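You operate a simulated robot arm through the tools that you are given. There is no shell and no other tool. Be economical: measure what you need, move in short steps, check, and stop when the job is done.

Carry out the task below with a simulated two-armed robot. There is one attempt and no reset: what you move stays moved.

JOB
Torque the clamped block's bolt to the card's value, then free the block.
Fine: set the yellow wrench, run the bolt down by hand first, stop at the click, lay the wrench back; wind the vice open; block to the small mat. Set down upright: orange block.

It is judged by the outcome, as a careful person would: the job done as asked, and still so three seconds after it is handed in. It fails if anything else is knocked over, pushed out of place, dropped, spilled or broken.

ROBOT AND FRAMES
Two 7-joint arms with fingered hands on one trunk, on a base that drives. Base frame: it is fixed to the floor where the robot stands at the start and does not move with it; the origin is under the middle of the robot, x ahead of it, y to its left, z up. Readings come in m, degrees, newtons and seconds.
The left shoulder is at the start at [0.066, 0.173, 1.203], the right one opposite. With the tool pointing down near the work surface each hand reaches from about 0.1 to 0.78 m from the robot's upright axis, wherever it stands, measured 20 degrees to its own side. Places, roughly: block bolt [0.5, -0.3, 1]; small mat [0.7, -0.3, 0.9]; torque card [0.7, 0.2, 0.9]; yellow holder [0.6, 0, 0.9]. Payload 3.5 kg a hand.
The TCP of each hand is the grasp point between the finger pads, 0.03 m short of the fingertips. In the tool frame z runs along the fingers and y along their closing line. Largest opening 0.104 m; the body of the gripper starts 0.035 m behind the TCP. The gripper is a hand of 3 fingers: y runs from the thumb to the fingers, the wrist lies at [-0.015, -0.104, -0.178] in the tool frame.
Orientation is that of the tool frame in the base frame, as a unit quaternion [x, y, z, w]. With the fingers straight down and the wrist toward the robot, the tool's x, y and z point along [0, 1, 0], [1, 0, 0] and [0, 0, -1] of the base frame.

CONTROLS
- The arms move only by the tool apply_moves. It takes "left_moves", "right_moves" or both (then of equal length, played together; a hand with none holds still); each is a list of rows, each a list of 2 entries, a list of its own where there are three numbers: the shift along the tool's x, y, z in cm, then the turn, a rotation vector about the tool's x, y, z in degrees. In form: [[[tx, ty, tz], [ax, ay, az]], ...]. A call has 1 to 12 rows; each row is the pose to reach, as a shift and turn from the pose commanded when the call began, along the tool's axes at that moment. Each row takes 0.2 s and may step no farther than 0.05 m and 8.6 degrees from the row before; otherwise, the whole call is refused. A pose out of reach is approached as far as the arm can. The call stops where the force on the tool passes 50 N (or 10 N more than at its start, if that is more) or the arm is blocked; 0.2 s more then pass. In this call time passes only in rows, and 0.2 s behind the last. It gives the time, the measured TCP pose, the force on the tool (base axes), the opening and the grip force at its end, in the units of the frame above (readings bear some noise), with the torque about the TCP (base axes, N m) and any sound that the robot's microphone picked up, and new pictures: "pictures" is both (left out), scene, wrist or none (wrist: the cameras of the hands that moved).
- Cameras (640 x 400 px; columns grow to the right, rows downward): "scene" is now at [0.1539, -0.0298, 1.3793]; the picture's right is [-0.32, -0.95, 0.00], its down [-0.53, 0.18, -0.83] and it looks along [0.79, -0.26, -0.55] (base axes); focal length 223 px, centre (320, 200). "left" rides on the left gripper at [-0.064, -0.094, -0.117] in its tool frame; the picture's right is [-0.72, -0.33, 0.61], its down [0.64, -0.65, 0.40] and it looks along [0.27, 0.68, 0.68] (tool axes); focal length 238 px, centre (320, 200). "right" rides on the right gripper at [0.064, -0.094, -0.117] in its tool frame; the picture's right is [-0.72, 0.33, -0.61], its down [-0.64, -0.65, 0.40] and it looks along [-0.27, 0.68, 0.68] (tool axes); focal length 238 px, centre (320, 200). There is no depth. A picture from a camera that has moved, and an enlarged one, comes with that camera's place and axes in the base frame and with its lens.
- move_column(by): slides the trunk up (or, below 0, down) by that many m; the arms and the scene camera ride with it, the base frame stays. It gives what a move gives, with no picture.
- base_move(legs): drives the robot by 1 to 6 legs, each [ahead, left, turn to the left] in m, m and degrees, along the robot's own axes; the way and the turn of a leg run together, so that a leg with both is an arc; at most 1.5 m and 180 degrees a leg. The arms and the cameras ride along, it lands a little off, and it stops where it bumps. It gives what a move gives, and a new picture of the scene camera.
- finger_targets(index, middle, thumb_bend, thumb_turn, hand): sets how far each is bent, from 0 (flat) to 100 (curled in); at 30 the hand is open as for a grip, at 70 the pads meet at the TCP. One left out holds its place. A second passes; each finger stops where it meets its share of the squeeze, and holds until it gets a number again. It is the only way to open and close the hand. It gives what a move gives, with no picture; readings hold the bend of each and the force on the fingers (four entries, about 0 where the hand has none), thumb and palm. thumb_turn goes from beside the hand (0) to across from the fingers (100), as for a grip.
- pan_tilt(pan, tilt): turns the head with the scene camera to pan (to the left, within 86 degrees either way) and tilt (down, from -29 to 69), counted from straight ahead of the robot. It gives what a move gives, and a new picture of the scene camera.
- zoom(camera, box): a new picture of the part [left, top, right, bottom] of that camera's present view, enlarged. The clock stands still meanwhile.
- hand_in(): hands the job in; it is judged then, once.

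Work in short steps. Places have to be worked out from the pictures, the camera data and where the tool is seen: move nearer, look again, correct. Check each grasp and each placing, and mend what went wrong. You have 120 turns and 260 pictures in all, those below and enlarged ones among them. Open the grippers and draw the arms clear of the work before you hand the job in, unless the task says otherwise; then end with one line.

The tools are called as a command line: name --argument value ..., lists and objects as JSON in quotes. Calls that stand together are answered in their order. apply_moves: Moves the arms, as the interface text tells. Its arguments: {"type":"object","properties":{"left_moves":{"type":"array"},"right_moves":{"type":"array"},"pictures":{"type":"string","enum":["both","scene","wrist","none"]}},"required":[]} The other tools are called the same way: move_column (by) slides the trunk up or down; finger_targets (index, middle, thumb_bend, thumb_turn, hand) moves the fingers one by one; base_move (legs) drives the base; pan_tilt (pan, tilt) turns the head that bears the scene camera; zoom (camera, box) takes an enlarged picture of a part of a camera's view; hand_in () hands the job in.

At the start:

```text
t: 0.0
left_position: [0.5753, 0.0281, 1.2608]
left_orientation: [0.707, 0.707, 0.0, 0.0]
left_force: [-0.5, 1.1, 0.5]
left_wrist_torque: [0.01, -0.02, -0.02]
left_grip_width: 0.1036
left_grasp_force: 0.0
left_shape: jaw
left_bend: [30.0, 30.0, 30.0, 98.0]
left_finger forces: [0.1, 0.0, 0.1, 0.1, 0.0, 0.1]
right_position: [0.4319, -0.3373, 1.2753]
right_orientation: [0.707, 0.708, 0.0, 0.0]
right_force: [-0.4, 0.0, -0.5]
right_wrist_torque: [-0.01, -0.01, -0.01]
right_grip_width: 0.1036
right_grasp_force: 0.1
right_shape: jaw
right_bend: [30.0, 30.0, 30.0, 98.0]
right_finger forces: [0.0, 0.0, 0.1, 0.1, 0.0, 0.1]
trunk travel left (down, up): [-0.3, 0.454]
robot x, y, heading: [0.0033, 0.0001, 0.0]
head pan, tilt: [-18.5, 33.7]
```

scene: 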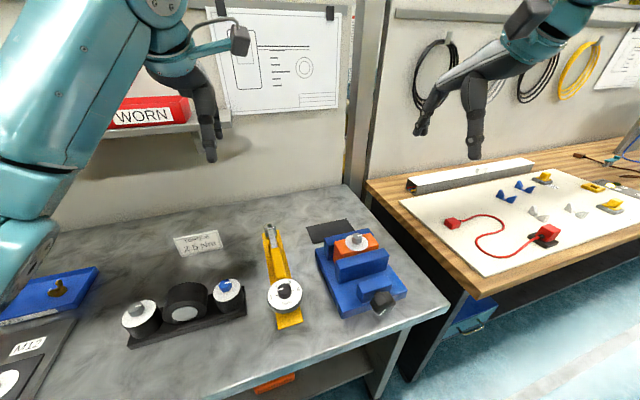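
right: 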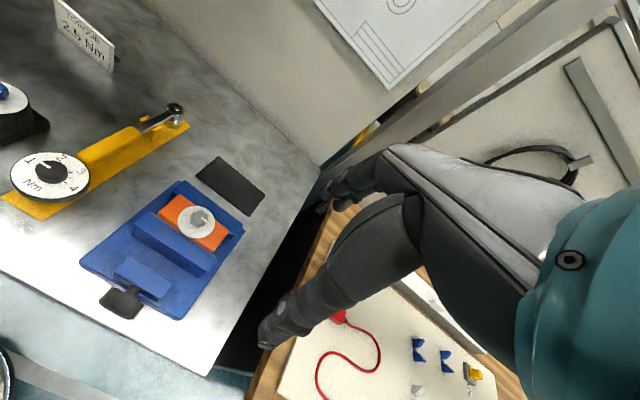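
left: 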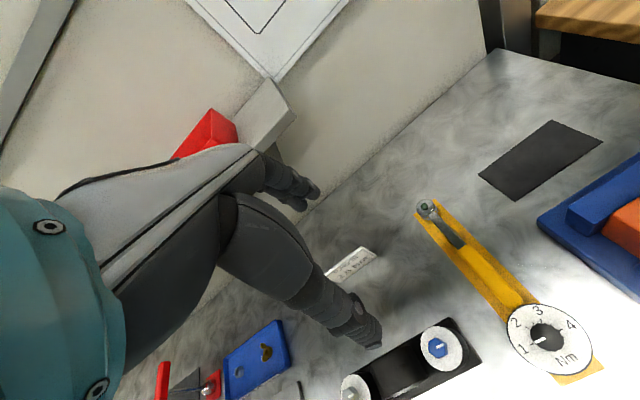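

I start by reading the card, the wrench's dial and the vice in enlarged views.

zoom --camera "scene" --box '[160, 210, 420, 350]'

zoom --camera "right" --box '[0, 0, 280, 330]'

zoom --camera "left" --box '[320, 100, 640, 400]'

```text
2.46 times, centred on (290, 280) of scene
camera zoom: at [0.1539, -0.0298, 1.3793], right [-0.32, -0.95, 0.0], down [-0.53, 0.18, -0.83], along [0.79, -0.26, -0.55], focal length 550 px, centre (394, 3)
```

zoom: 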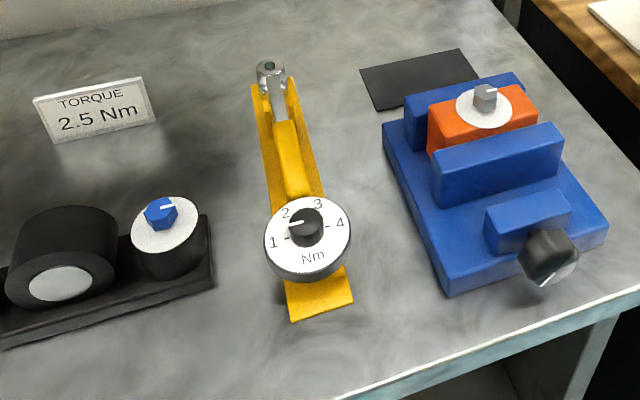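

```text
1.21 times, centred on (140, 165) of right
camera zoom: at [0.3382, -0.2744, 1.391], right [0.33, -0.72, 0.61], down [-0.65, -0.64, -0.4], along [0.68, -0.27, -0.68], focal length 289 px, centre (538, 242)
```

zoom: 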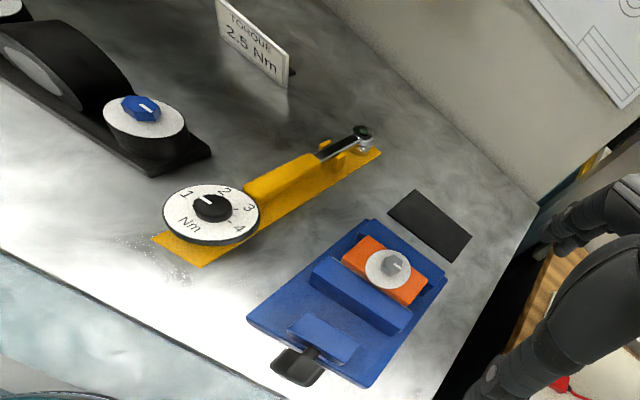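

```text
1.33 times, centred on (480, 250) of left
camera zoom: at [0.4809, -0.0375, 1.3784], right [-0.33, -0.72, -0.61], down [-0.65, 0.64, -0.4], along [0.68, 0.27, -0.68], focal length 318 px, centre (107, 133)
```

zoom: 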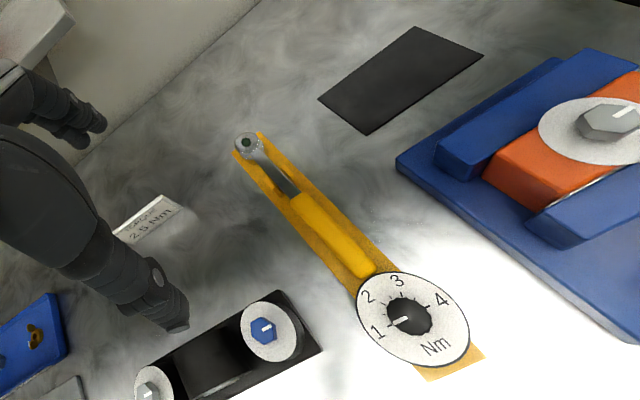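

Card says 2.5 Nm. Triangulating gives dial knob about [0.478,-0.050,0.926], bolt head top about [0.536,-0.258,0.972], wrench ring about [0.741,-0.049,0.90]. I move both hands above knob and bolt to look closer.

apply_moves --left_moves '[[[-1.3, -1.6, 3.5], [0, 0, 0]], [[-2.6, -3.2, 7], [0, 0, 0]], [[-3.9, -4.8, 10.5], [0, 0, 0]], [[-5.2, -6.4, 14], [0, 0, 0]], [[-6.5, -8.0, 17.5], [0, 0, 0]], [[-7.8, -9.7, 21], [0, 0, 0]]]' --right_moves '[[[1.3, 1.7, 3], [0, 0, 0]], [[2.6, 3.4, 6], [0, 0, 0]], [[3.9, 5.1, 9], [0, 0, 0]], [[5.2, 6.8, 12], [0, 0, 0]], [[6.5, 8.6, 15], [0, 0, 0]], [[7.9, 10.4, 18], [0, 0, 0]]]'

```text
t: 1.4
left_position: [0.4789, -0.0508, 1.0515]
left_orientation: [0.707, 0.708, -0.001, 0.0]
left_force: [0.1, 0.5, 0.0]
left_wrist_torque: [-0.03, 0.02, -0.02]
left_grip_width: 0.1036
left_grasp_force: 0.1
left_shape: jaw
left_bend: [30.0, 30.0, 30.0, 98.0]
left_finger forces: [0.1, 0.0, 0.1, 0.1, 0.0, 0.0]
right_position: [0.5391, -0.2589, 1.0947]
right_orientation: [0.706, 0.708, -0.001, -0.001]
right_force: [-0.3, 0.2, -0.7]
right_wrist_torque: [-0.04, -0.01, 0.01]
right_grip_width: 0.1038
right_grasp_force: 0.1
right_shape: jaw
right_bend: [30.0, 30.0, 30.0, 98.0]
right_finger forces: [0.0, 0.0, 0.1, 0.1, 0.1, 0.0]
trunk travel left (down, up): [-0.3, 0.454]
robot x, y, heading: [-0.0026, 0.0004, 0.1]
head pan, tilt: [-18.5, 33.7]
camera scene: at [0.1546, -0.0296, 1.3792], right [-0.32, -0.95, 0.0], down [-0.53, 0.18, -0.83], along [0.79, -0.26, -0.56], focal length 223 px, centre (320, 200)
camera right: at [0.4456, -0.1947, 1.2109], right [0.33, -0.72, 0.61], down [-0.65, -0.64, -0.4], along [0.68, -0.27, -0.68], focal length 238 px, centre (320, 200)
camera left: at [0.3847, -0.1157, 1.1685], right [-0.33, -0.72, -0.61], down [-0.65, 0.64, -0.4], along [0.68, 0.27, -0.68], focal length 238 px, centre (320, 200)
```

scene: 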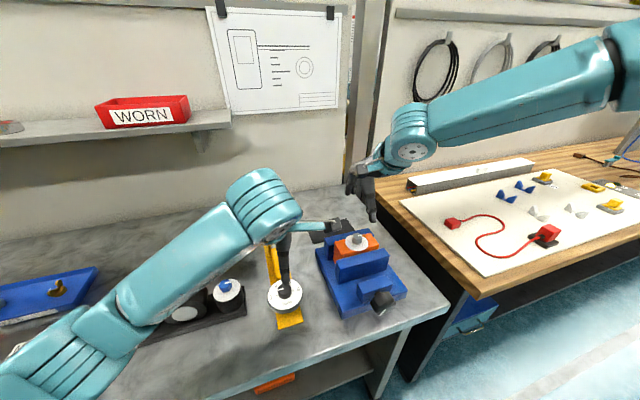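
right: 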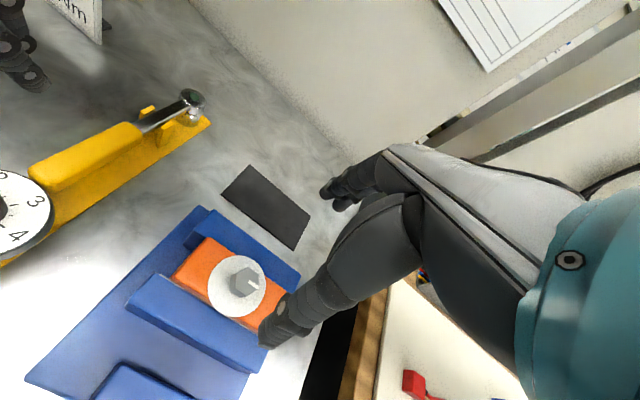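
left: 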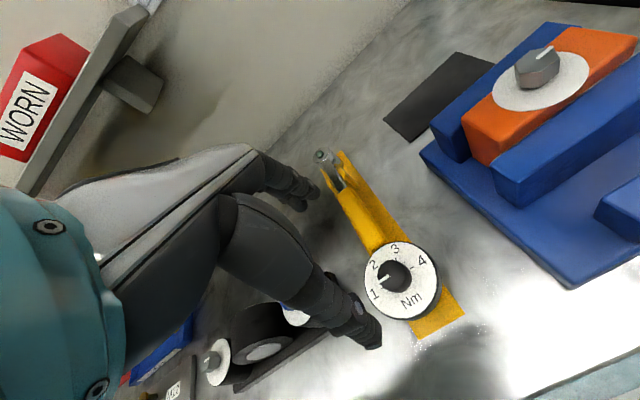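

Closer looks at the dial and the bolt.

zoom --camera "left" --box '[340, 220, 480, 340]'

zoom --camera "right" --box '[120, 170, 340, 340]'

zoom --camera "right" --box '[0, 60, 240, 280]'

```text
3.33 times, centred on (410, 280) of left
camera zoom: at [0.3847, -0.1157, 1.1685], right [-0.33, -0.72, -0.61], down [-0.65, 0.64, -0.4], along [0.68, 0.27, -0.68], focal length 794 px, centre (20, -67)
```

zoom: 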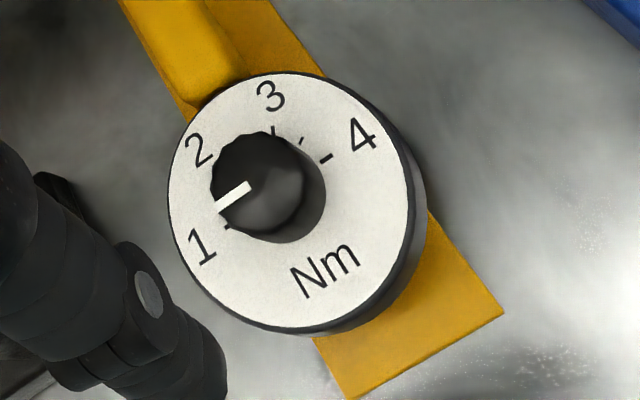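

```text
2.35 times, centred on (230, 255) of right
camera zoom: at [0.4456, -0.1947, 1.2109], right [0.33, -0.72, 0.61], down [-0.65, -0.64, -0.4], along [0.68, -0.27, -0.68], focal length 561 px, centre (532, 71)
```

zoom: 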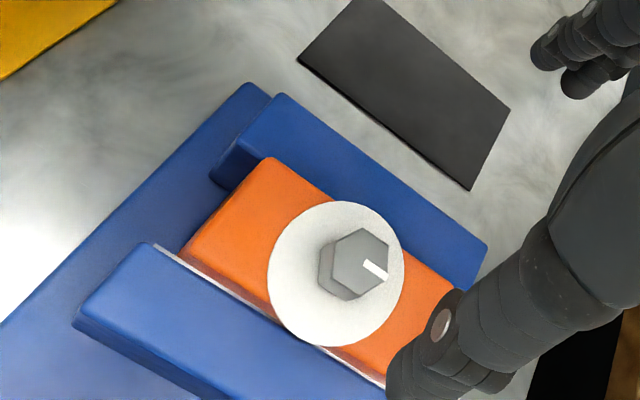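

```text
1.82 times, centred on (120, 170) of right
camera zoom: at [0.4456, -0.1947, 1.2109], right [0.33, -0.72, 0.61], down [-0.65, -0.64, -0.4], along [0.68, -0.27, -0.68], focal length 433 px, centre (684, 254)
```

zoom: 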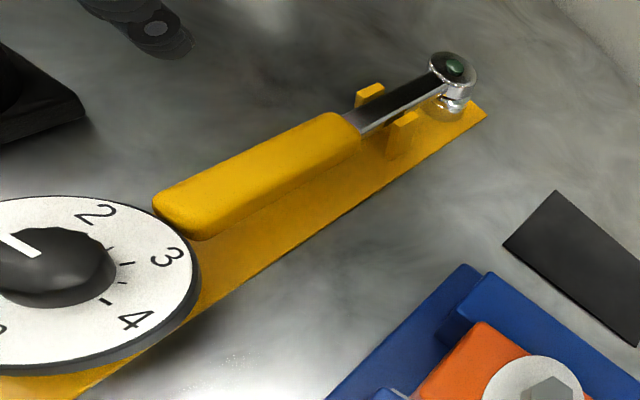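

The dial reads about 1.0–1.2; numbers are 60° apart, so 2.5 points straight along the wrench (+x), a turn of about +87° clockwise. Pre-rotate the left hand −45°, partly close the fingers and come lower.

finger_targets --hand "left" --index 50 --middle 50 --thumb_bend 50 --thumb_turn 100

apply_moves --left_moves '[[[-0.2, -0.2, 1], [0, 0, -8]], [[-0.2, -0.2, 2], [0, 0, -16]], [[-0.2, -0.2, 3], [0, 0, -24]], [[-0.2, -0.2, 4], [0, 0, -32]], [[-0.2, -0.2, 5], [0, 0, -40]], [[-0.2, -0.2, 6], [0, 0, -45]]]'

```text
t: 2.4
left_position: [0.4781, -0.0502, 1.0525]
left_orientation: [0.707, 0.707, 0.001, 0.0]
left_force: [0.0, 1.0, 0.4]
left_wrist_torque: [0.01, 0.0, -0.02]
left_grip_width: 0.0523
left_grasp_force: 0.1
left_shape: fingers
left_bend: [50.0, 50.0, 50.0, 100.0]
left_finger forces: [0.1, 0.0, 0.0, 0.0, 0.0, 0.0]
right_position: [0.5395, -0.2563, 1.0952]
right_orientation: [0.707, 0.708, 0.0, 0.0]
right_force: [-0.2, -0.5, 0.0]
right_wrist_torque: [0.01, -0.01, 0.02]
right_grip_width: 0.1036
right_grasp_force: 0.0
right_shape: jaw
right_bend: [30.0, 30.0, 30.0, 98.0]
right_finger forces: [0.0, 0.1, 0.0, 0.0, 0.0, 0.0]
trunk travel left (down, up): [-0.3, 0.454]
robot x, y, heading: [0.0006, -0.0005, 0.2]
head pan, tilt: [-18.5, 33.7]
```

```text
t: 3.8
left_position: [0.4753, -0.052, 0.9923]
left_orientation: [0.382, 0.924, -0.001, 0.0]
left_force: [0.4, 0.1, -0.4]
left_wrist_torque: [0.01, 0.0, -0.03]
left_grip_width: 0.0525
left_grasp_force: 0.0
left_shape: fingers
left_bend: [50.0, 50.0, 50.0, 100.0]
left_finger forces: [0.0, 0.0, 0.1, 0.0, 0.0, 0.0]
right_position: [0.538, -0.2594, 1.0945]
right_orientation: [0.707, 0.707, 0.0, 0.0]
right_force: [0.2, 0.2, 0.4]
right_wrist_torque: [0.03, -0.01, -0.02]
right_grip_width: 0.1035
right_grasp_force: 0.1
right_shape: jaw
right_bend: [30.0, 30.0, 30.0, 98.0]
right_finger forces: [0.0, 0.1, 0.0, 0.1, 0.0, 0.0]
trunk travel left (down, up): [-0.3, 0.454]
robot x, y, heading: [-0.0001, -0.0013, -0.0]
head pan, tilt: [-18.5, 33.7]
camera scene: at [0.154, -0.0299, 1.3793], right [-0.32, -0.95, 0.0], down [-0.53, 0.18, -0.83], along [0.79, -0.26, -0.55], focal length 223 px, centre (320, 200)
camera left: at [0.4535, -0.1654, 1.1085], right [0.28, -0.74, -0.61], down [-0.91, -0.01, -0.4], along [0.29, 0.67, -0.68], focal length 238 px, centre (320, 200)
```

scene: 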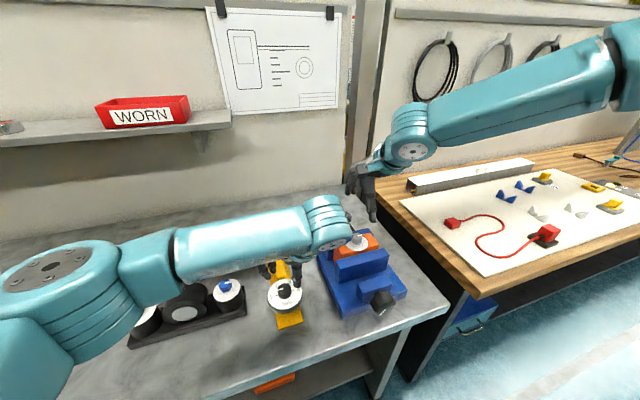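
left: 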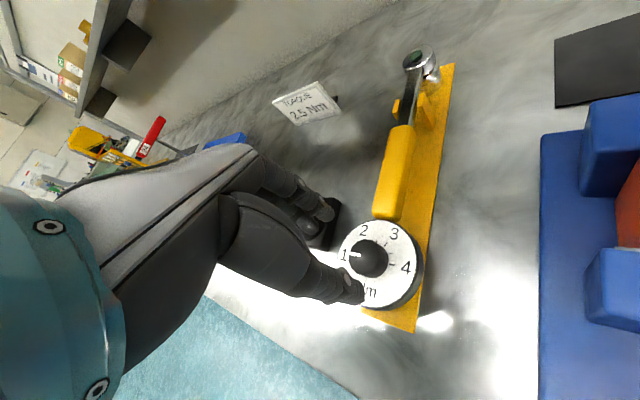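

Zooming on the knob from this pose to refine its place.

zoom --camera "left" --box '[280, 180, 460, 340]'

zoom --camera "scene" --box '[240, 230, 340, 330]'

```text
2.50 times, centred on (370, 260) of left
camera zoom: at [0.4535, -0.1654, 1.1085], right [0.28, -0.74, -0.61], down [-0.91, -0.01, -0.4], along [0.29, 0.67, -0.68], focal length 596 px, centre (195, 50)
```

zoom: 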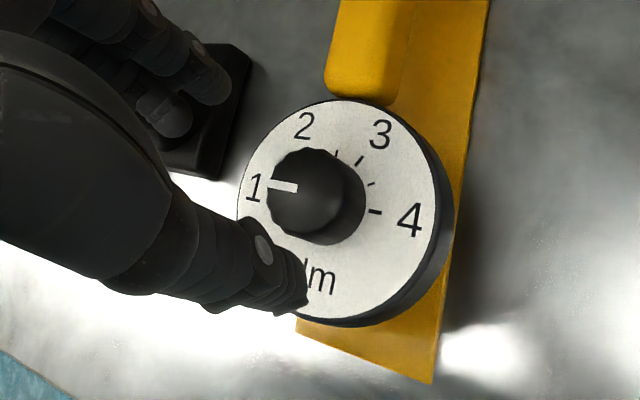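

```text
4.00 times, centred on (290, 280) of scene
camera zoom: at [0.154, -0.0299, 1.3793], right [-0.32, -0.95, 0.0], down [-0.53, 0.18, -0.83], along [0.79, -0.26, -0.55], focal length 893 px, centre (440, -120)
```

zoom: 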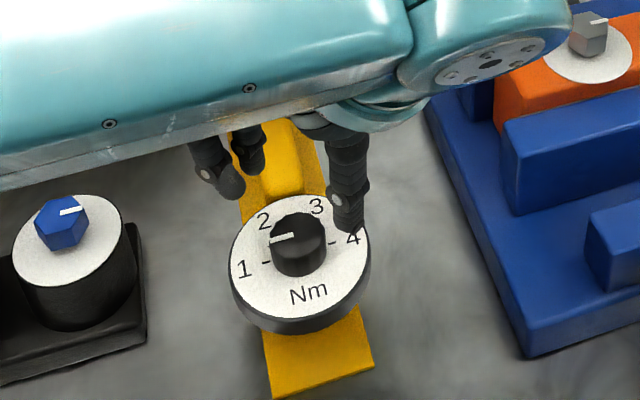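

Knob top is near [0.480,-0.052,0.924]. I lower to TCP z≈0.957 with a small correction and look.

apply_moves --left_moves '[[[-0.3, 0.3, 1.2], [0, 0, 0]], [[-0.3, 0.3, 2.4], [0, 0, 0]], [[-0.3, 0.3, 3.5], [0, 0, 0]]]' --pictures "wrist"

zoom --camera "scene" --box '[240, 230, 340, 330]'

```text
t: 4.6
left_position: [0.4819, -0.0525, 0.957]
left_orientation: [0.383, 0.924, -0.001, 0.0]
left_force: [1.1, 0.6, 0.0]
left_wrist_torque: [-0.02, 0.01, 0.02]
left_grip_width: 0.0525
left_grasp_force: 0.0
left_shape: fingers
left_bend: [50.0, 50.0, 50.0, 100.0]
left_finger forces: [0.1, 0.1, 0.0, 0.0, 0.0, 0.1]
right_position: [0.5397, -0.2584, 1.0955]
right_orientation: [0.706, 0.708, 0.0, 0.0]
right_force: [0.1, -0.2, -0.3]
right_wrist_torque: [-0.01, 0.01, 0.02]
right_grip_width: 0.1039
right_grasp_force: 0.0
right_shape: jaw
right_bend: [30.0, 30.0, 30.0, 98.0]
right_finger forces: [0.0, 0.1, 0.0, 0.1, 0.0, 0.1]
trunk travel left (down, up): [-0.3, 0.454]
robot x, y, heading: [-0.0043, -0.0012, 0.1]
head pan, tilt: [-18.5, 33.7]
camera left: at [0.4601, -0.1656, 1.0738], right [0.28, -0.74, -0.61], down [-0.91, -0.01, -0.4], along [0.29, 0.67, -0.68], focal length 238 px, centre (320, 200)
```

left: 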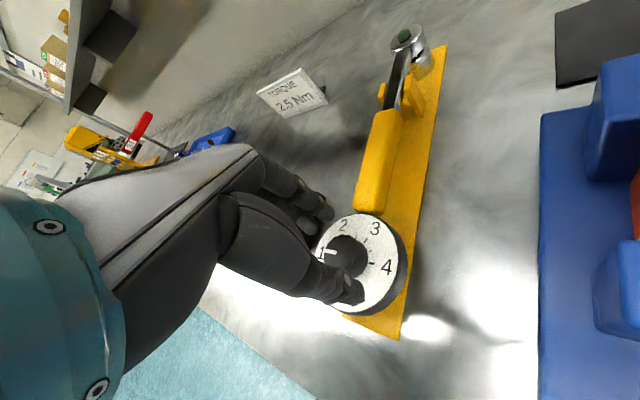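

```text
4.00 times, centred on (290, 280) of scene
camera zoom: at [0.154, -0.0297, 1.3793], right [-0.32, -0.95, 0.0], down [-0.53, 0.18, -0.83], along [0.79, -0.26, -0.55], focal length 893 px, centre (440, -120)
```

zoom: 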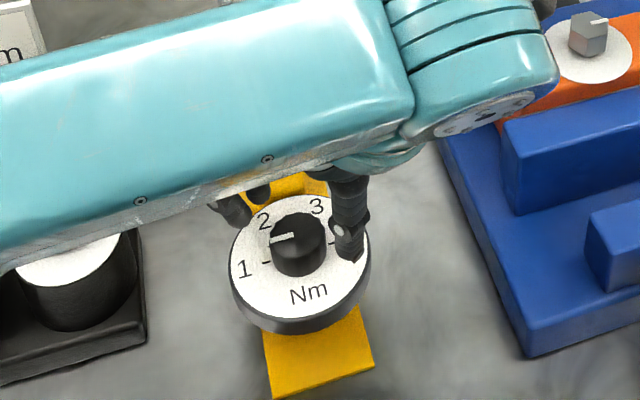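

Fingers straddle the knob. I lower 1.2 cm more and check for contact.

apply_moves --left_moves '[[[0, 0, 0.6], [0, 0, 0]], [[0, 0, 1.2], [0, 0, 0]]]' --pictures "none"

zoom --camera "left" --box '[260, 180, 440, 340]'

zoom --camera "scene" --box '[240, 230, 340, 330]'

```text
t: 5.2
left_position: [0.4799, -0.0506, 0.9437]
left_orientation: [0.383, 0.924, 0.001, 0.001]
left_force: [0.7, -0.4, 0.1]
left_wrist_torque: [0.0, 0.01, 0.0]
left_grip_width: 0.0524
left_grasp_force: 0.0
left_shape: fingers
left_bend: [50.0, 50.0, 50.0, 100.0]
left_finger forces: [0.0, 0.0, 0.0, 0.0, 0.1, 0.1]
right_position: [0.5381, -0.2583, 1.0966]
right_orientation: [0.707, 0.708, 0.0, 0.0]
right_force: [0.3, -0.3, -0.9]
right_wrist_torque: [-0.01, 0.02, -0.03]
right_grip_width: 0.1038
right_grasp_force: 0.1
right_shape: jaw
right_bend: [30.0, 30.0, 30.0, 98.0]
right_finger forces: [0.2, 0.0, 0.1, 0.0, 0.0, 0.0]
trunk travel left (down, up): [-0.3, 0.454]
robot x, y, heading: [0.0006, -0.0004, 0.0]
head pan, tilt: [-18.5, 33.7]
```

```text
2.50 times, centred on (350, 260) of left
camera zoom: at [0.4587, -0.1648, 1.061], right [0.28, -0.74, -0.61], down [-0.91, -0.01, -0.4], along [0.29, 0.67, -0.68], focal length 596 px, centre (245, 50)
```

zoom: 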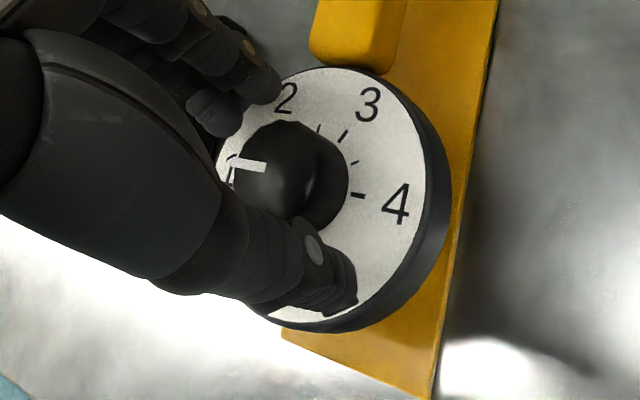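

```text
4.00 times, centred on (290, 280) of scene
camera zoom: at [0.1539, -0.0298, 1.3793], right [-0.32, -0.95, 0.0], down [-0.53, 0.18, -0.83], along [0.79, -0.26, -0.55], focal length 893 px, centre (440, -120)
```

zoom: 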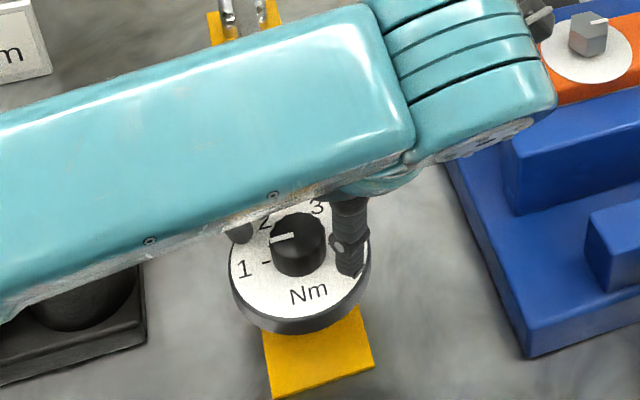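

Fingers surround the knob with no contact. I close them gently on it.

finger_targets --hand "left" --index 68 --middle 68 --thumb_bend 68

zoom --camera "left" --box '[260, 180, 440, 340]'

```text
t: 6.2
left_position: [0.4807, -0.0513, 0.9438]
left_orientation: [0.383, 0.924, 0.001, 0.001]
left_force: [1.5, 0.8, 0.1]
left_wrist_torque: [0.05, -0.04, 0.0]
left_grip_width: 0.0263
left_grasp_force: 9.6
left_shape: fingers
left_bend: [61.0, 63.0, 60.0, 100.0]
left_finger forces: [5.2, 4.7, 0.0, 0.0, 8.2, 0.1]
right_position: [0.5387, -0.2575, 1.0951]
right_orientation: [0.707, 0.707, 0.0, 0.0]
right_force: [1.1, 0.0, 0.3]
right_wrist_torque: [-0.03, 0.0, 0.01]
right_grip_width: 0.1036
right_grasp_force: 0.1
right_shape: jaw
right_bend: [30.0, 30.0, 30.0, 98.0]
right_finger forces: [0.0, 0.0, 0.1, 0.1, 0.0, 0.1]
trunk travel left (down, up): [-0.3, 0.454]
robot x, y, heading: [0.0034, 0.0005, -0.1]
head pan, tilt: [-18.5, 33.7]
```

```text
2.50 times, centred on (350, 260) of left
camera zoom: at [0.4589, -0.1646, 1.0609], right [0.28, -0.74, -0.61], down [-0.91, -0.01, -0.4], along [0.29, 0.67, -0.68], focal length 596 px, centre (245, 50)
```

zoom: 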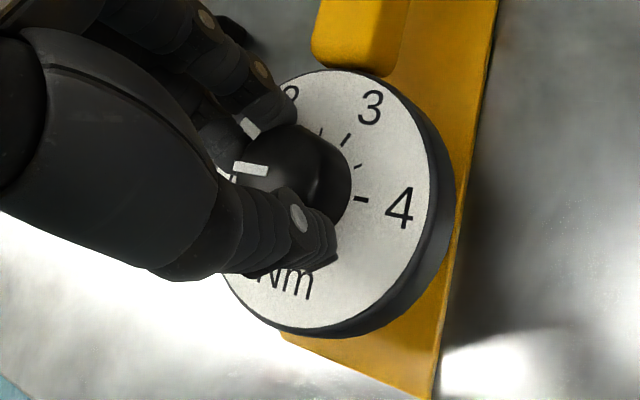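

Firm grip on the knob (2.6 cm wide). I rotate clockwise 40° and check that the pointer follows.

apply_moves --left_moves '[[[0, 0, 0], [0, 0, 8]], [[0, 0, 0], [0, 0, 16]], [[0, 0, 0], [0, 0, 24]], [[0, 0, 0], [0, 0, 32]], [[0, 0, 0], [0, 0, 40]]]' --pictures "none"

zoom --camera "left" --box '[240, 160, 440, 340]'

```text
t: 7.4
left_position: [0.4792, -0.0524, 0.9436]
left_orientation: [0.676, 0.737, 0.0, 0.0]
left_force: [-0.1, 0.1, 1.1]
left_wrist_torque: [0.02, 0.0, 0.0]
left_grip_width: 0.0262
left_grasp_force: 9.1
left_shape: fingers
left_bend: [61.0, 64.0, 60.0, 100.0]
left_finger forces: [4.8, 4.2, 0.0, 0.0, 8.6, 0.0]
right_position: [0.5391, -0.258, 1.0958]
right_orientation: [0.706, 0.708, -0.001, 0.0]
right_force: [-0.1, -0.9, -0.3]
right_wrist_torque: [-0.02, -0.03, -0.01]
right_grip_width: 0.1037
right_grasp_force: 0.1
right_shape: jaw
right_bend: [30.0, 30.0, 30.0, 98.0]
right_finger forces: [0.0, 0.0, 0.1, 0.0, 0.0, 0.0]
trunk travel left (down, up): [-0.3, 0.454]
robot x, y, heading: [-0.0007, -0.0003, -0.1]
head pan, tilt: [-18.5, 33.7]
```

```text
2.22 times, centred on (340, 250) of left
camera zoom: at [0.3917, -0.1248, 1.0615], right [-0.26, -0.74, -0.61], down [-0.71, 0.58, -0.4], along [0.66, 0.33, -0.68], focal length 530 px, centre (276, 89)
```

zoom: 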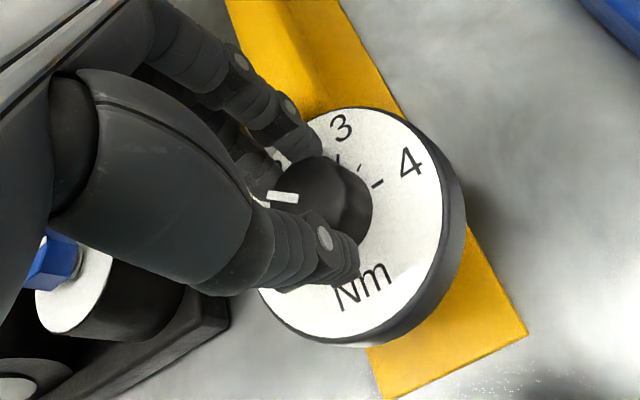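

The pointer follows the hand. I turn another 44°, then check the angle.

apply_moves --left_moves '[[[0, 0, 0], [0, 0, 8]], [[0, 0, 0], [0, 0, 16]], [[0, 0, 0], [0, 0, 24]], [[0, 0, 0], [0, 0, 32]], [[0, 0, 0], [0, 0, 40]], [[0, 0, 0], [0, 0, 44]]]' --pictures "none"

zoom --camera "left" --box '[240, 160, 440, 340]'

zoom --camera "scene" --box '[240, 230, 340, 330]'

```text
t: 8.8
left_position: [0.4818, -0.0516, 0.9441]
left_orientation: [0.903, 0.43, 0.001, 0.0]
left_force: [1.5, 0.1, 0.8]
left_wrist_torque: [0.02, 0.04, -0.02]
left_grip_width: 0.0264
left_grasp_force: 10.1
left_shape: fingers
left_bend: [61.0, 64.0, 60.0, 100.0]
left_finger forces: [4.8, 4.6, 0.0, 0.0, 8.9, 0.0]
right_position: [0.5393, -0.257, 1.0959]
right_orientation: [0.707, 0.708, 0.0, 0.0]
right_force: [0.0, 0.2, -0.3]
right_wrist_torque: [0.02, -0.01, 0.0]
right_grip_width: 0.1035
right_grasp_force: 0.1
right_shape: jaw
right_bend: [30.0, 30.0, 30.0, 98.0]
right_finger forces: [0.0, 0.0, 0.0, 0.1, 0.0, 0.0]
trunk travel left (down, up): [-0.3, 0.454]
robot x, y, heading: [-0.0045, -0.0017, 0.1]
head pan, tilt: [-18.5, 33.7]
```

```text
2.22 times, centred on (340, 250) of left
camera zoom: at [0.3673, -0.0437, 1.0611], right [-0.71, -0.35, -0.61], down [-0.1, 0.91, -0.4], along [0.7, -0.22, -0.68], focal length 530 px, centre (276, 89)
```

zoom: 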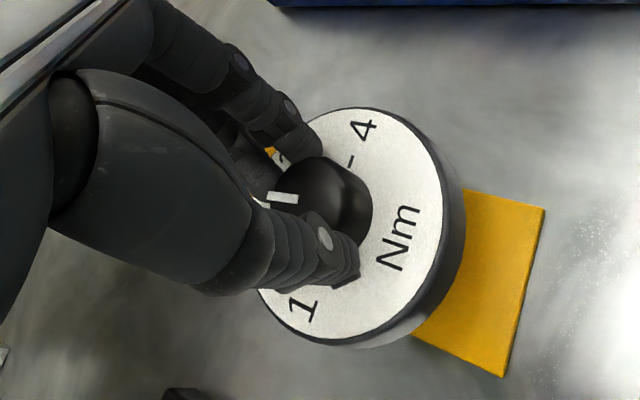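

```text
4.00 times, centred on (290, 280) of scene
camera zoom: at [0.154, -0.0296, 1.3793], right [-0.32, -0.95, 0.0], down [-0.53, 0.18, -0.83], along [0.79, -0.26, -0.55], focal length 893 px, centre (440, -120)
```

zoom: 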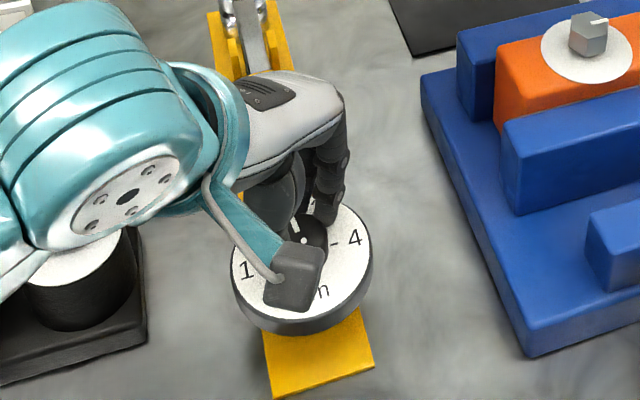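

I estimate the pointer at around +10° from target. I release, lift and view unobstructed.

finger_targets --hand "left" --index 48 --middle 48 --thumb_bend 48

apply_moves --left_moves '[[[0, 0, -3], [0, 0, 0]], [[0, 0, -6], [0, 0, 0]], [[0, 0, -9], [0, 0, 0]]]' --pictures "none"

zoom --camera "left" --box '[280, 180, 440, 340]'

zoom --camera "scene" --box '[250, 240, 330, 320]'

```text
t: 9.8
left_position: [0.4801, -0.0511, 0.9446]
left_orientation: [0.902, 0.431, 0.0, -0.001]
left_force: [0.0, 0.7, -0.2]
left_wrist_torque: [-0.03, 0.04, -0.02]
left_grip_width: 0.0564
left_grasp_force: 0.1
left_shape: fingers
left_bend: [48.0, 48.0, 48.0, 100.0]
left_finger forces: [0.1, 0.0, 0.0, 0.0, 0.1, 0.0]
right_position: [0.5388, -0.258, 1.0963]
right_orientation: [0.707, 0.707, 0.0, 0.0]
right_force: [-0.4, 0.1, -0.5]
right_wrist_torque: [-0.02, 0.0, 0.02]
right_grip_width: 0.1034
right_grasp_force: 0.0
right_shape: jaw
right_bend: [30.0, 30.0, 30.0, 98.0]
right_finger forces: [0.0, 0.0, 0.0, 0.0, 0.0, 0.0]
trunk travel left (down, up): [-0.3, 0.454]
robot x, y, heading: [-0.0017, -0.0014, 0.2]
head pan, tilt: [-18.5, 33.7]
```

```text
t: 10.6
left_position: [0.4765, -0.0525, 1.0352]
left_orientation: [0.903, 0.43, 0.001, 0.0]
left_force: [-0.7, -0.4, -0.2]
left_wrist_torque: [0.02, 0.02, -0.03]
left_grip_width: 0.0566
left_grasp_force: 0.1
left_shape: fingers
left_bend: [48.0, 48.0, 48.0, 100.0]
left_finger forces: [0.0, 0.0, 0.1, 0.0, 0.1, 0.0]
right_position: [0.5379, -0.2591, 1.0967]
right_orientation: [0.707, 0.707, 0.001, 0.0]
right_force: [-0.2, -0.1, 0.0]
right_wrist_torque: [-0.01, 0.01, 0.01]
right_grip_width: 0.1037
right_grasp_force: 0.0
right_shape: jaw
right_bend: [30.0, 30.0, 30.0, 98.0]
right_finger forces: [0.0, 0.0, 0.0, 0.0, 0.0, 0.0]
trunk travel left (down, up): [-0.3, 0.454]
robot x, y, heading: [-0.0012, -0.0004, -0.3]
head pan, tilt: [-18.5, 33.7]
```

```text
2.50 times, centred on (360, 260) of left
camera zoom: at [0.365, -0.0435, 1.1518], right [-0.71, -0.35, -0.61], down [-0.1, 0.91, -0.4], along [0.7, -0.22, -0.68], focal length 596 px, centre (220, 50)
```

zoom: 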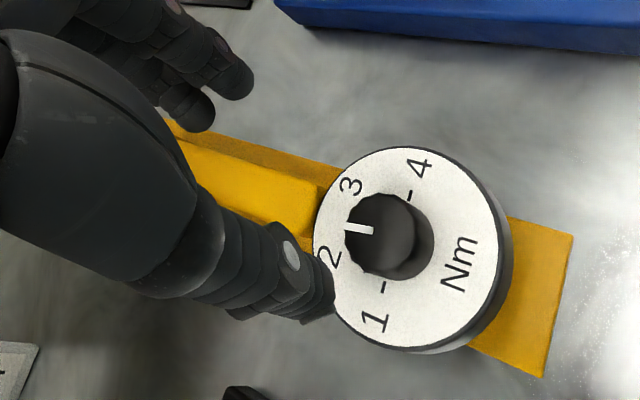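

```text
5.00 times, centred on (290, 280) of scene
camera zoom: at [0.1537, -0.0301, 1.3793], right [-0.32, -0.95, 0.0], down [-0.53, 0.18, -0.83], along [0.79, -0.26, -0.55], focal length 1116 px, centre (470, -200)
```

zoom: 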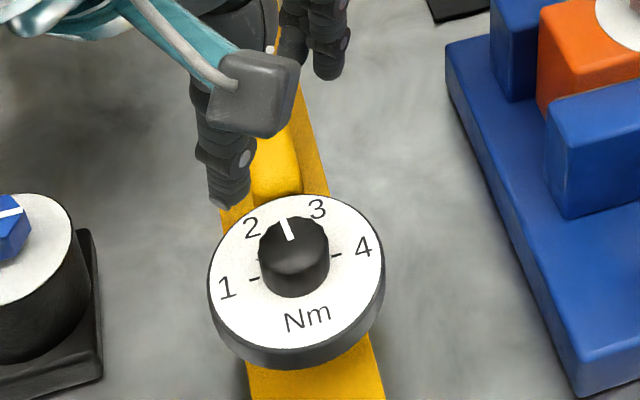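

The pointer reads about 2.42 (≈5° short). I regrip and turn 5° more clockwise.

apply_moves --left_moves '[[[0, 0, 3], [0, 0, 0]], [[0, 0, 6], [0, 0, 0]], [[0, 0, 9], [0, 0, 0]]]' --pictures "none"

finger_targets --hand "left" --index 68 --middle 68 --thumb_bend 68

apply_moves --left_moves '[[[0, 0, 0], [0, 0, 2.5]], [[0, 0, 0], [0, 0, 5]]]' --pictures "none"

finger_targets --hand "left" --index 48 --middle 48 --thumb_bend 48

apply_moves --left_moves '[[[0, 0, -3], [0, 0, 0]], [[0, 0, -6], [0, 0, 0]], [[0, 0, -9], [0, 0, 0]]]' --pictures "none"

zoom --camera "left" --box '[320, 200, 440, 320]'

zoom --camera "scene" --box '[250, 240, 330, 320]'

```text
t: 11.4
left_position: [0.4813, -0.0546, 0.9434]
left_orientation: [0.903, 0.43, 0.0, 0.001]
left_force: [-1.2, -0.6, 0.3]
left_wrist_torque: [-0.01, 0.04, 0.01]
left_grip_width: 0.0567
left_grasp_force: 0.1
left_shape: fingers
left_bend: [48.0, 48.0, 48.0, 100.0]
left_finger forces: [0.0, 0.1, 0.0, 0.1, 0.1, 0.1]
right_position: [0.5388, -0.2585, 1.0948]
right_orientation: [0.707, 0.707, -0.001, -0.001]
right_force: [0.4, -0.3, 0.8]
right_wrist_torque: [0.0, -0.03, 0.03]
right_grip_width: 0.1037
right_grasp_force: 0.1
right_shape: jaw
right_bend: [30.0, 30.0, 30.0, 98.0]
right_finger forces: [0.0, 0.0, 0.1, 0.1, 0.0, 0.1]
trunk travel left (down, up): [-0.3, 0.454]
robot x, y, heading: [-0.0015, 0.0009, -0.2]
head pan, tilt: [-18.5, 33.7]
```

```text
t: 12.4
left_position: [0.4805, -0.0538, 0.9434]
left_orientation: [0.903, 0.43, 0.0, 0.0]
left_force: [0.6, -1.0, -0.4]
left_wrist_torque: [-0.01, -0.06, -0.02]
left_grip_width: 0.0264
left_grasp_force: 8.9
left_shape: fingers
left_bend: [62.0, 64.0, 60.0, 100.0]
left_finger forces: [4.7, 4.1, 0.1, 0.0, 8.4, 0.1]
right_position: [0.5396, -0.2588, 1.0941]
right_orientation: [0.706, 0.708, 0.001, 0.0]
right_force: [-0.9, 0.2, -0.6]
right_wrist_torque: [0.03, -0.04, 0.0]
right_grip_width: 0.1037
right_grasp_force: 0.0
right_shape: jaw
right_bend: [30.0, 30.0, 30.0, 98.0]
right_finger forces: [0.0, 0.0, 0.0, 0.0, 0.1, 0.0]
trunk travel left (down, up): [-0.3, 0.454]
robot x, y, heading: [-0.0003, 0.0015, 0.2]
head pan, tilt: [-18.5, 33.7]
```

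```text
t: 13.0
left_position: [0.4813, -0.0531, 0.944]
left_orientation: [0.921, 0.391, 0.0, -0.001]
left_force: [-0.2, 0.7, -0.1]
left_wrist_torque: [0.03, -0.01, 0.02]
left_grip_width: 0.0264
left_grasp_force: 9.3
left_shape: fingers
left_bend: [62.0, 64.0, 60.0, 100.0]
left_finger forces: [4.5, 4.1, 0.0, 0.1, 8.5, 0.1]
right_position: [0.539, -0.2588, 1.0955]
right_orientation: [0.706, 0.708, 0.0, -0.001]
right_force: [-0.5, 1.1, 0.0]
right_wrist_torque: [0.02, 0.0, -0.01]
right_grip_width: 0.1037
right_grasp_force: 0.1
right_shape: jaw
right_bend: [30.0, 30.0, 30.0, 98.0]
right_finger forces: [0.0, 0.0, 0.1, 0.0, 0.0, 0.1]
trunk travel left (down, up): [-0.3, 0.454]
robot x, y, heading: [-0.0019, -0.0006, -0.1]
head pan, tilt: [-18.5, 33.7]
```

```text
t: 14.0
left_position: [0.4805, -0.0532, 0.9437]
left_orientation: [0.921, 0.39, 0.0, 0.0]
left_force: [0.5, 1.0, -0.2]
left_wrist_torque: [-0.01, -0.02, 0.02]
left_grip_width: 0.0567
left_grasp_force: 0.1
left_shape: fingers
left_bend: [48.0, 48.0, 48.0, 100.0]
left_finger forces: [0.0, 0.0, 0.0, 0.0, 0.0, 0.0]
right_position: [0.5388, -0.2582, 1.0948]
right_orientation: [0.707, 0.707, 0.0, 0.0]
right_force: [0.6, 0.6, 0.1]
right_wrist_torque: [0.01, -0.02, -0.01]
right_grip_width: 0.1038
right_grasp_force: 0.1
right_shape: jaw
right_bend: [30.0, 30.0, 30.0, 98.0]
right_finger forces: [0.0, 0.0, 0.0, 0.0, 0.0, 0.0]
trunk travel left (down, up): [-0.3, 0.454]
robot x, y, heading: [0.0018, -0.0018, -0.1]
head pan, tilt: [-18.5, 33.7]
```

```text
t: 14.8
left_position: [0.4834, -0.0516, 1.0359]
left_orientation: [0.921, 0.39, -0.001, 0.0]
left_force: [0.0, 0.0, 0.0]
left_wrist_torque: [-0.04, 0.0, -0.01]
left_grip_width: 0.0568
left_grasp_force: 0.3
left_shape: fingers
left_bend: [48.0, 48.0, 48.0, 100.0]
left_finger forces: [0.1, 0.1, 0.1, 0.1, 0.0, 0.0]
right_position: [0.5388, -0.2586, 1.0954]
right_orientation: [0.707, 0.707, 0.001, -0.001]
right_force: [0.6, -0.1, 0.5]
right_wrist_torque: [0.0, 0.02, 0.02]
right_grip_width: 0.1035
right_grasp_force: 0.1
right_shape: jaw
right_bend: [30.0, 30.0, 30.0, 98.0]
right_finger forces: [0.0, 0.1, 0.0, 0.0, 0.0, 0.0]
trunk travel left (down, up): [-0.3, 0.454]
robot x, y, heading: [0.0006, -0.0031, 0.1]
head pan, tilt: [-18.5, 33.7]
```

```text
3.33 times, centred on (380, 260) of left
camera zoom: at [0.3701, -0.0343, 1.1527], right [-0.73, -0.29, -0.61], down [-0.02, 0.91, -0.4], along [0.68, -0.28, -0.68], focal length 794 px, centre (120, 0)
```

zoom: 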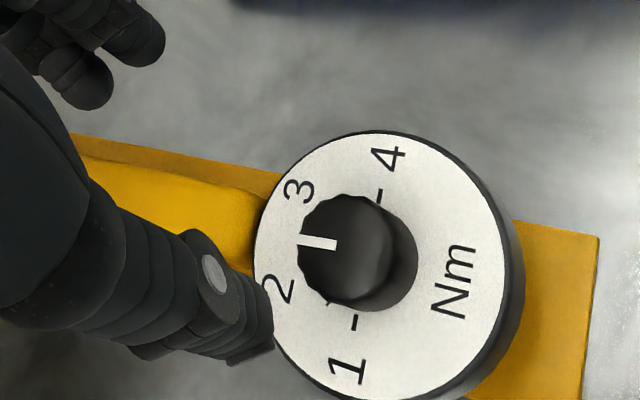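

```text
5.00 times, centred on (290, 280) of scene
camera zoom: at [0.1538, -0.03, 1.3793], right [-0.32, -0.95, 0.0], down [-0.53, 0.18, -0.83], along [0.79, -0.26, -0.55], focal length 1116 px, centre (470, -200)
```

zoom: 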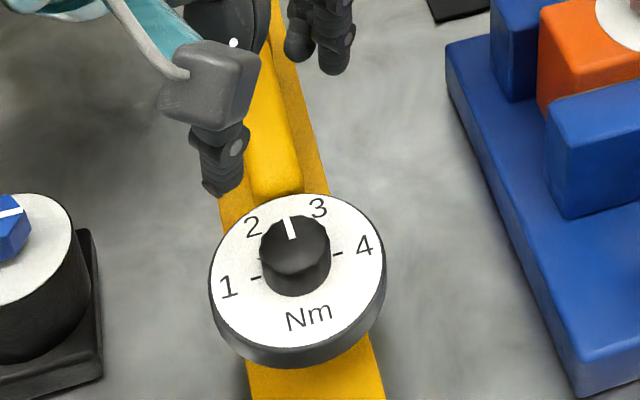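

Pointer looks close to 2.5 but I want finer measure; zooming further.

zoom --camera "left" --box '[360, 220, 420, 280]'

zoom --camera "scene" --box '[270, 260, 310, 300]'

```text
6.67 times, centred on (390, 250) of left
camera zoom: at [0.3701, -0.0343, 1.1527], right [-0.73, -0.29, -0.61], down [-0.02, 0.91, -0.4], along [0.68, -0.28, -0.68], focal length 1589 px, centre (-147, -133)
```

zoom: 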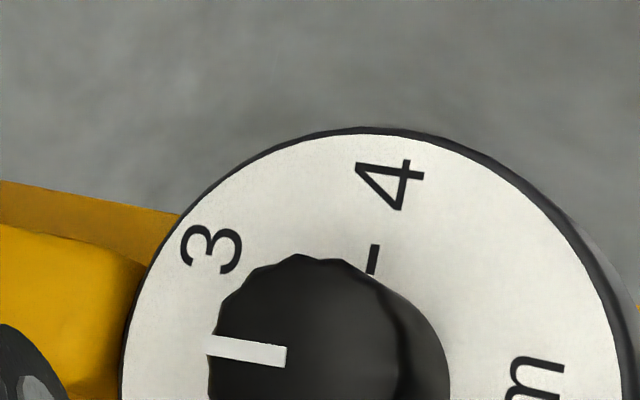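

```text
10.00 times, centred on (290, 280) of scene
camera zoom: at [0.1538, -0.03, 1.3793], right [-0.32, -0.95, 0.0], down [-0.53, 0.18, -0.83], along [0.79, -0.26, -0.55], focal length 2232 px, centre (620, -600)
```

zoom: 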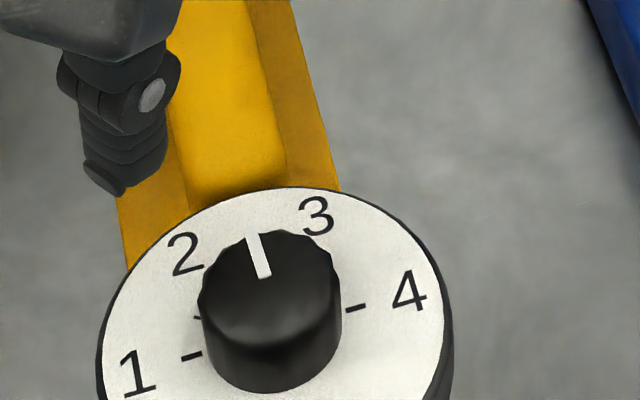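

Vanishing-point measurement puts the pointer still ≈4–5° short (grip lost motion ≈4°). I regrip and turn 8.5°.

apply_moves --left_moves '[[[0, 0, 3], [0, 0, 0]], [[0, 0, 6], [0, 0, 0]], [[0, 0, 9], [0, 0, 0]]]' --pictures "none"

finger_targets --hand "left" --index 68 --middle 68 --thumb_bend 68

zoom --camera "scene" --box '[270, 260, 310, 300]'

apply_moves --left_moves '[[[0, 0, 0], [0, 0, 4]], [[0, 0, 0], [0, 0, 8]]]' --pictures "none"

finger_targets --hand "left" --index 48 --middle 48 --thumb_bend 48

apply_moves --left_moves '[[[0, 0, -3], [0, 0, 0]], [[0, 0, -6], [0, 0, 0]], [[0, 0, -9], [0, 0, 0]]]' --pictures "none"

zoom --camera "left" --box '[360, 220, 420, 280]'

zoom --camera "scene" --box '[270, 260, 310, 300]'

```text
t: 15.6
left_position: [0.4805, -0.0507, 0.9456]
left_orientation: [0.921, 0.39, 0.0, 0.0]
left_force: [0.0, -0.5, 0.2]
left_wrist_torque: [-0.02, 0.02, -0.03]
left_grip_width: 0.0564
left_grasp_force: 0.0
left_shape: fingers
left_bend: [48.0, 48.0, 48.0, 100.0]
left_finger forces: [0.0, 0.0, 0.1, 0.0, 0.0, 0.0]
right_position: [0.5387, -0.2585, 1.0946]
right_orientation: [0.707, 0.708, 0.0, -0.001]
right_force: [0.0, -0.5, 0.0]
right_wrist_torque: [-0.02, -0.01, 0.0]
right_grip_width: 0.1033
right_grasp_force: 0.1
right_shape: jaw
right_bend: [30.0, 30.0, 30.0, 98.0]
right_finger forces: [0.0, 0.0, 0.1, 0.1, 0.0, 0.0]
trunk travel left (down, up): [-0.3, 0.454]
robot x, y, heading: [0.0003, -0.0023, -0.1]
head pan, tilt: [-18.5, 33.7]
```

```text
t: 16.6
left_position: [0.4788, -0.052, 0.9457]
left_orientation: [0.92, 0.392, 0.001, 0.0]
left_force: [1.9, -0.5, 0.3]
left_wrist_torque: [0.0, -0.03, 0.0]
left_grip_width: 0.0267
left_grasp_force: 8.3
left_shape: fingers
left_bend: [61.0, 64.0, 60.0, 100.0]
left_finger forces: [5.2, 4.1, 0.0, 0.1, 8.1, 0.0]
right_position: [0.5388, -0.2577, 1.0948]
right_orientation: [0.707, 0.707, -0.001, -0.001]
right_force: [-0.5, 0.8, -0.3]
right_wrist_torque: [-0.02, 0.02, -0.01]
right_grip_width: 0.1039
right_grasp_force: 0.0
right_shape: jaw
right_bend: [30.0, 30.0, 30.0, 98.0]
right_finger forces: [0.1, 0.0, 0.1, 0.0, 0.0, 0.0]
trunk travel left (down, up): [-0.3, 0.454]
robot x, y, heading: [0.0008, -0.0019, -0.0]
head pan, tilt: [-18.5, 33.7]
```

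```text
10.00 times, centred on (290, 280) of scene
camera zoom: at [0.1542, -0.0298, 1.3793], right [-0.32, -0.95, 0.0], down [-0.53, 0.18, -0.83], along [0.79, -0.26, -0.55], focal length 2232 px, centre (620, -600)
```

zoom: 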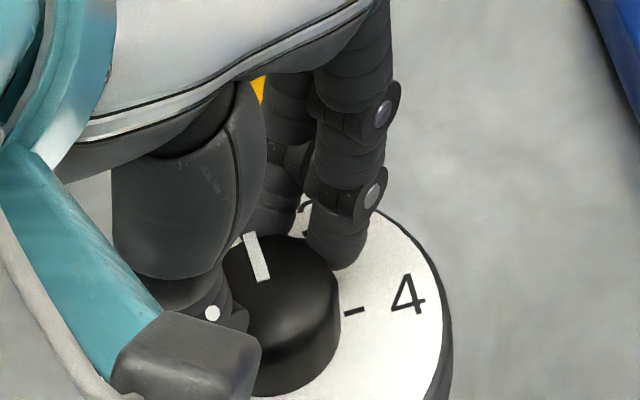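

```text
t: 17.2
left_position: [0.4804, -0.0515, 0.9461]
left_orientation: [0.946, 0.324, -0.001, 0.0]
left_force: [1.2, 0.4, -0.6]
left_wrist_torque: [0.05, -0.06, 0.04]
left_grip_width: 0.0266
left_grasp_force: 8.5
left_shape: fingers
left_bend: [61.0, 64.0, 60.0, 100.0]
left_finger forces: [4.8, 4.3, 0.1, 0.0, 8.6, 0.0]
right_position: [0.5378, -0.258, 1.0955]
right_orientation: [0.707, 0.707, -0.001, -0.001]
right_force: [-0.1, 0.0, -1.1]
right_wrist_torque: [-0.03, 0.02, -0.01]
right_grip_width: 0.1037
right_grasp_force: 0.1
right_shape: jaw
right_bend: [30.0, 30.0, 30.0, 98.0]
right_finger forces: [0.0, 0.0, 0.0, 0.0, 0.0, 0.0]
trunk travel left (down, up): [-0.3, 0.454]
robot x, y, heading: [0.0032, -0.0009, 0.1]
head pan, tilt: [-18.5, 33.7]
```

```text
t: 18.2
left_position: [0.4805, -0.0514, 0.9463]
left_orientation: [0.945, 0.326, 0.0, 0.0]
left_force: [0.0, 0.1, -0.9]
left_wrist_torque: [-0.02, -0.05, 0.02]
left_grip_width: 0.0566
left_grasp_force: 0.0
left_shape: fingers
left_bend: [48.0, 48.0, 48.0, 100.0]
left_finger forces: [0.1, 0.1, 0.0, 0.0, 0.0, 0.0]
right_position: [0.5387, -0.2593, 1.0942]
right_orientation: [0.707, 0.707, 0.0, 0.0]
right_force: [0.1, -0.5, -0.1]
right_wrist_torque: [0.0, 0.02, -0.05]
right_grip_width: 0.1038
right_grasp_force: 0.0
right_shape: jaw
right_bend: [30.0, 30.0, 30.0, 98.0]
right_finger forces: [0.0, 0.0, 0.0, 0.1, 0.0, 0.1]
trunk travel left (down, up): [-0.3, 0.454]
robot x, y, heading: [-0.0022, -0.0014, -0.1]
head pan, tilt: [-18.5, 33.7]
```

```text
t: 19.0
left_position: [0.4786, -0.054, 1.0329]
left_orientation: [0.946, 0.325, 0.0, 0.0]
left_force: [-0.1, -0.7, 0.7]
left_wrist_torque: [0.02, 0.0, 0.0]
left_grip_width: 0.0567
left_grasp_force: 0.1
left_shape: fingers
left_bend: [48.0, 48.0, 48.0, 100.0]
left_finger forces: [0.1, 0.0, 0.0, 0.1, 0.0, 0.0]
right_position: [0.5381, -0.259, 1.0959]
right_orientation: [0.706, 0.708, 0.0, -0.001]
right_force: [-0.6, -0.2, -1.3]
right_wrist_torque: [-0.01, 0.02, 0.0]
right_grip_width: 0.1038
right_grasp_force: 0.0
right_shape: jaw
right_bend: [30.0, 30.0, 30.0, 98.0]
right_finger forces: [0.0, 0.0, 0.1, 0.0, 0.0, 0.0]
trunk travel left (down, up): [-0.3, 0.454]
robot x, y, heading: [0.0046, -0.0001, -0.1]
head pan, tilt: [-18.5, 33.7]
```

```text
6.67 times, centred on (390, 250) of left
camera zoom: at [0.3698, -0.0211, 1.1505], right [-0.77, -0.19, -0.61], down [0.1, 0.91, -0.4], along [0.63, -0.37, -0.68], focal length 1589 px, centre (-147, -133)
```

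zoom: 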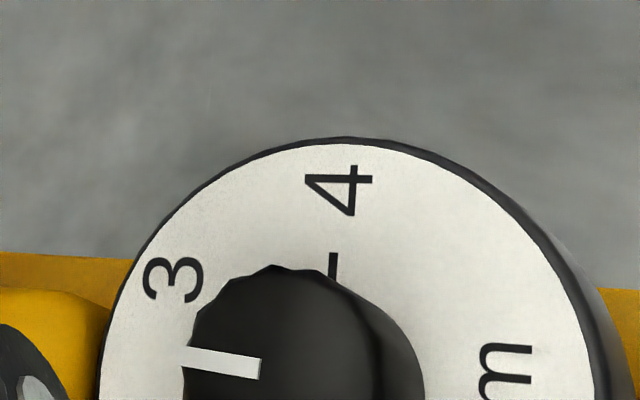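

```text
10.00 times, centred on (290, 280) of scene
camera zoom: at [0.1538, -0.0299, 1.3793], right [-0.32, -0.95, 0.0], down [-0.53, 0.18, -0.83], along [0.79, -0.26, -0.55], focal length 2232 px, centre (620, -600)
```

zoom: 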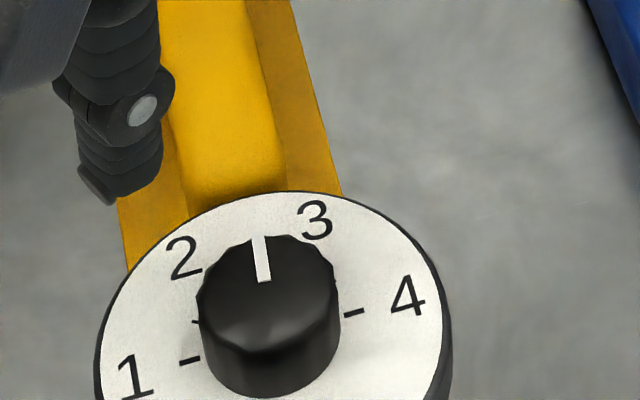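

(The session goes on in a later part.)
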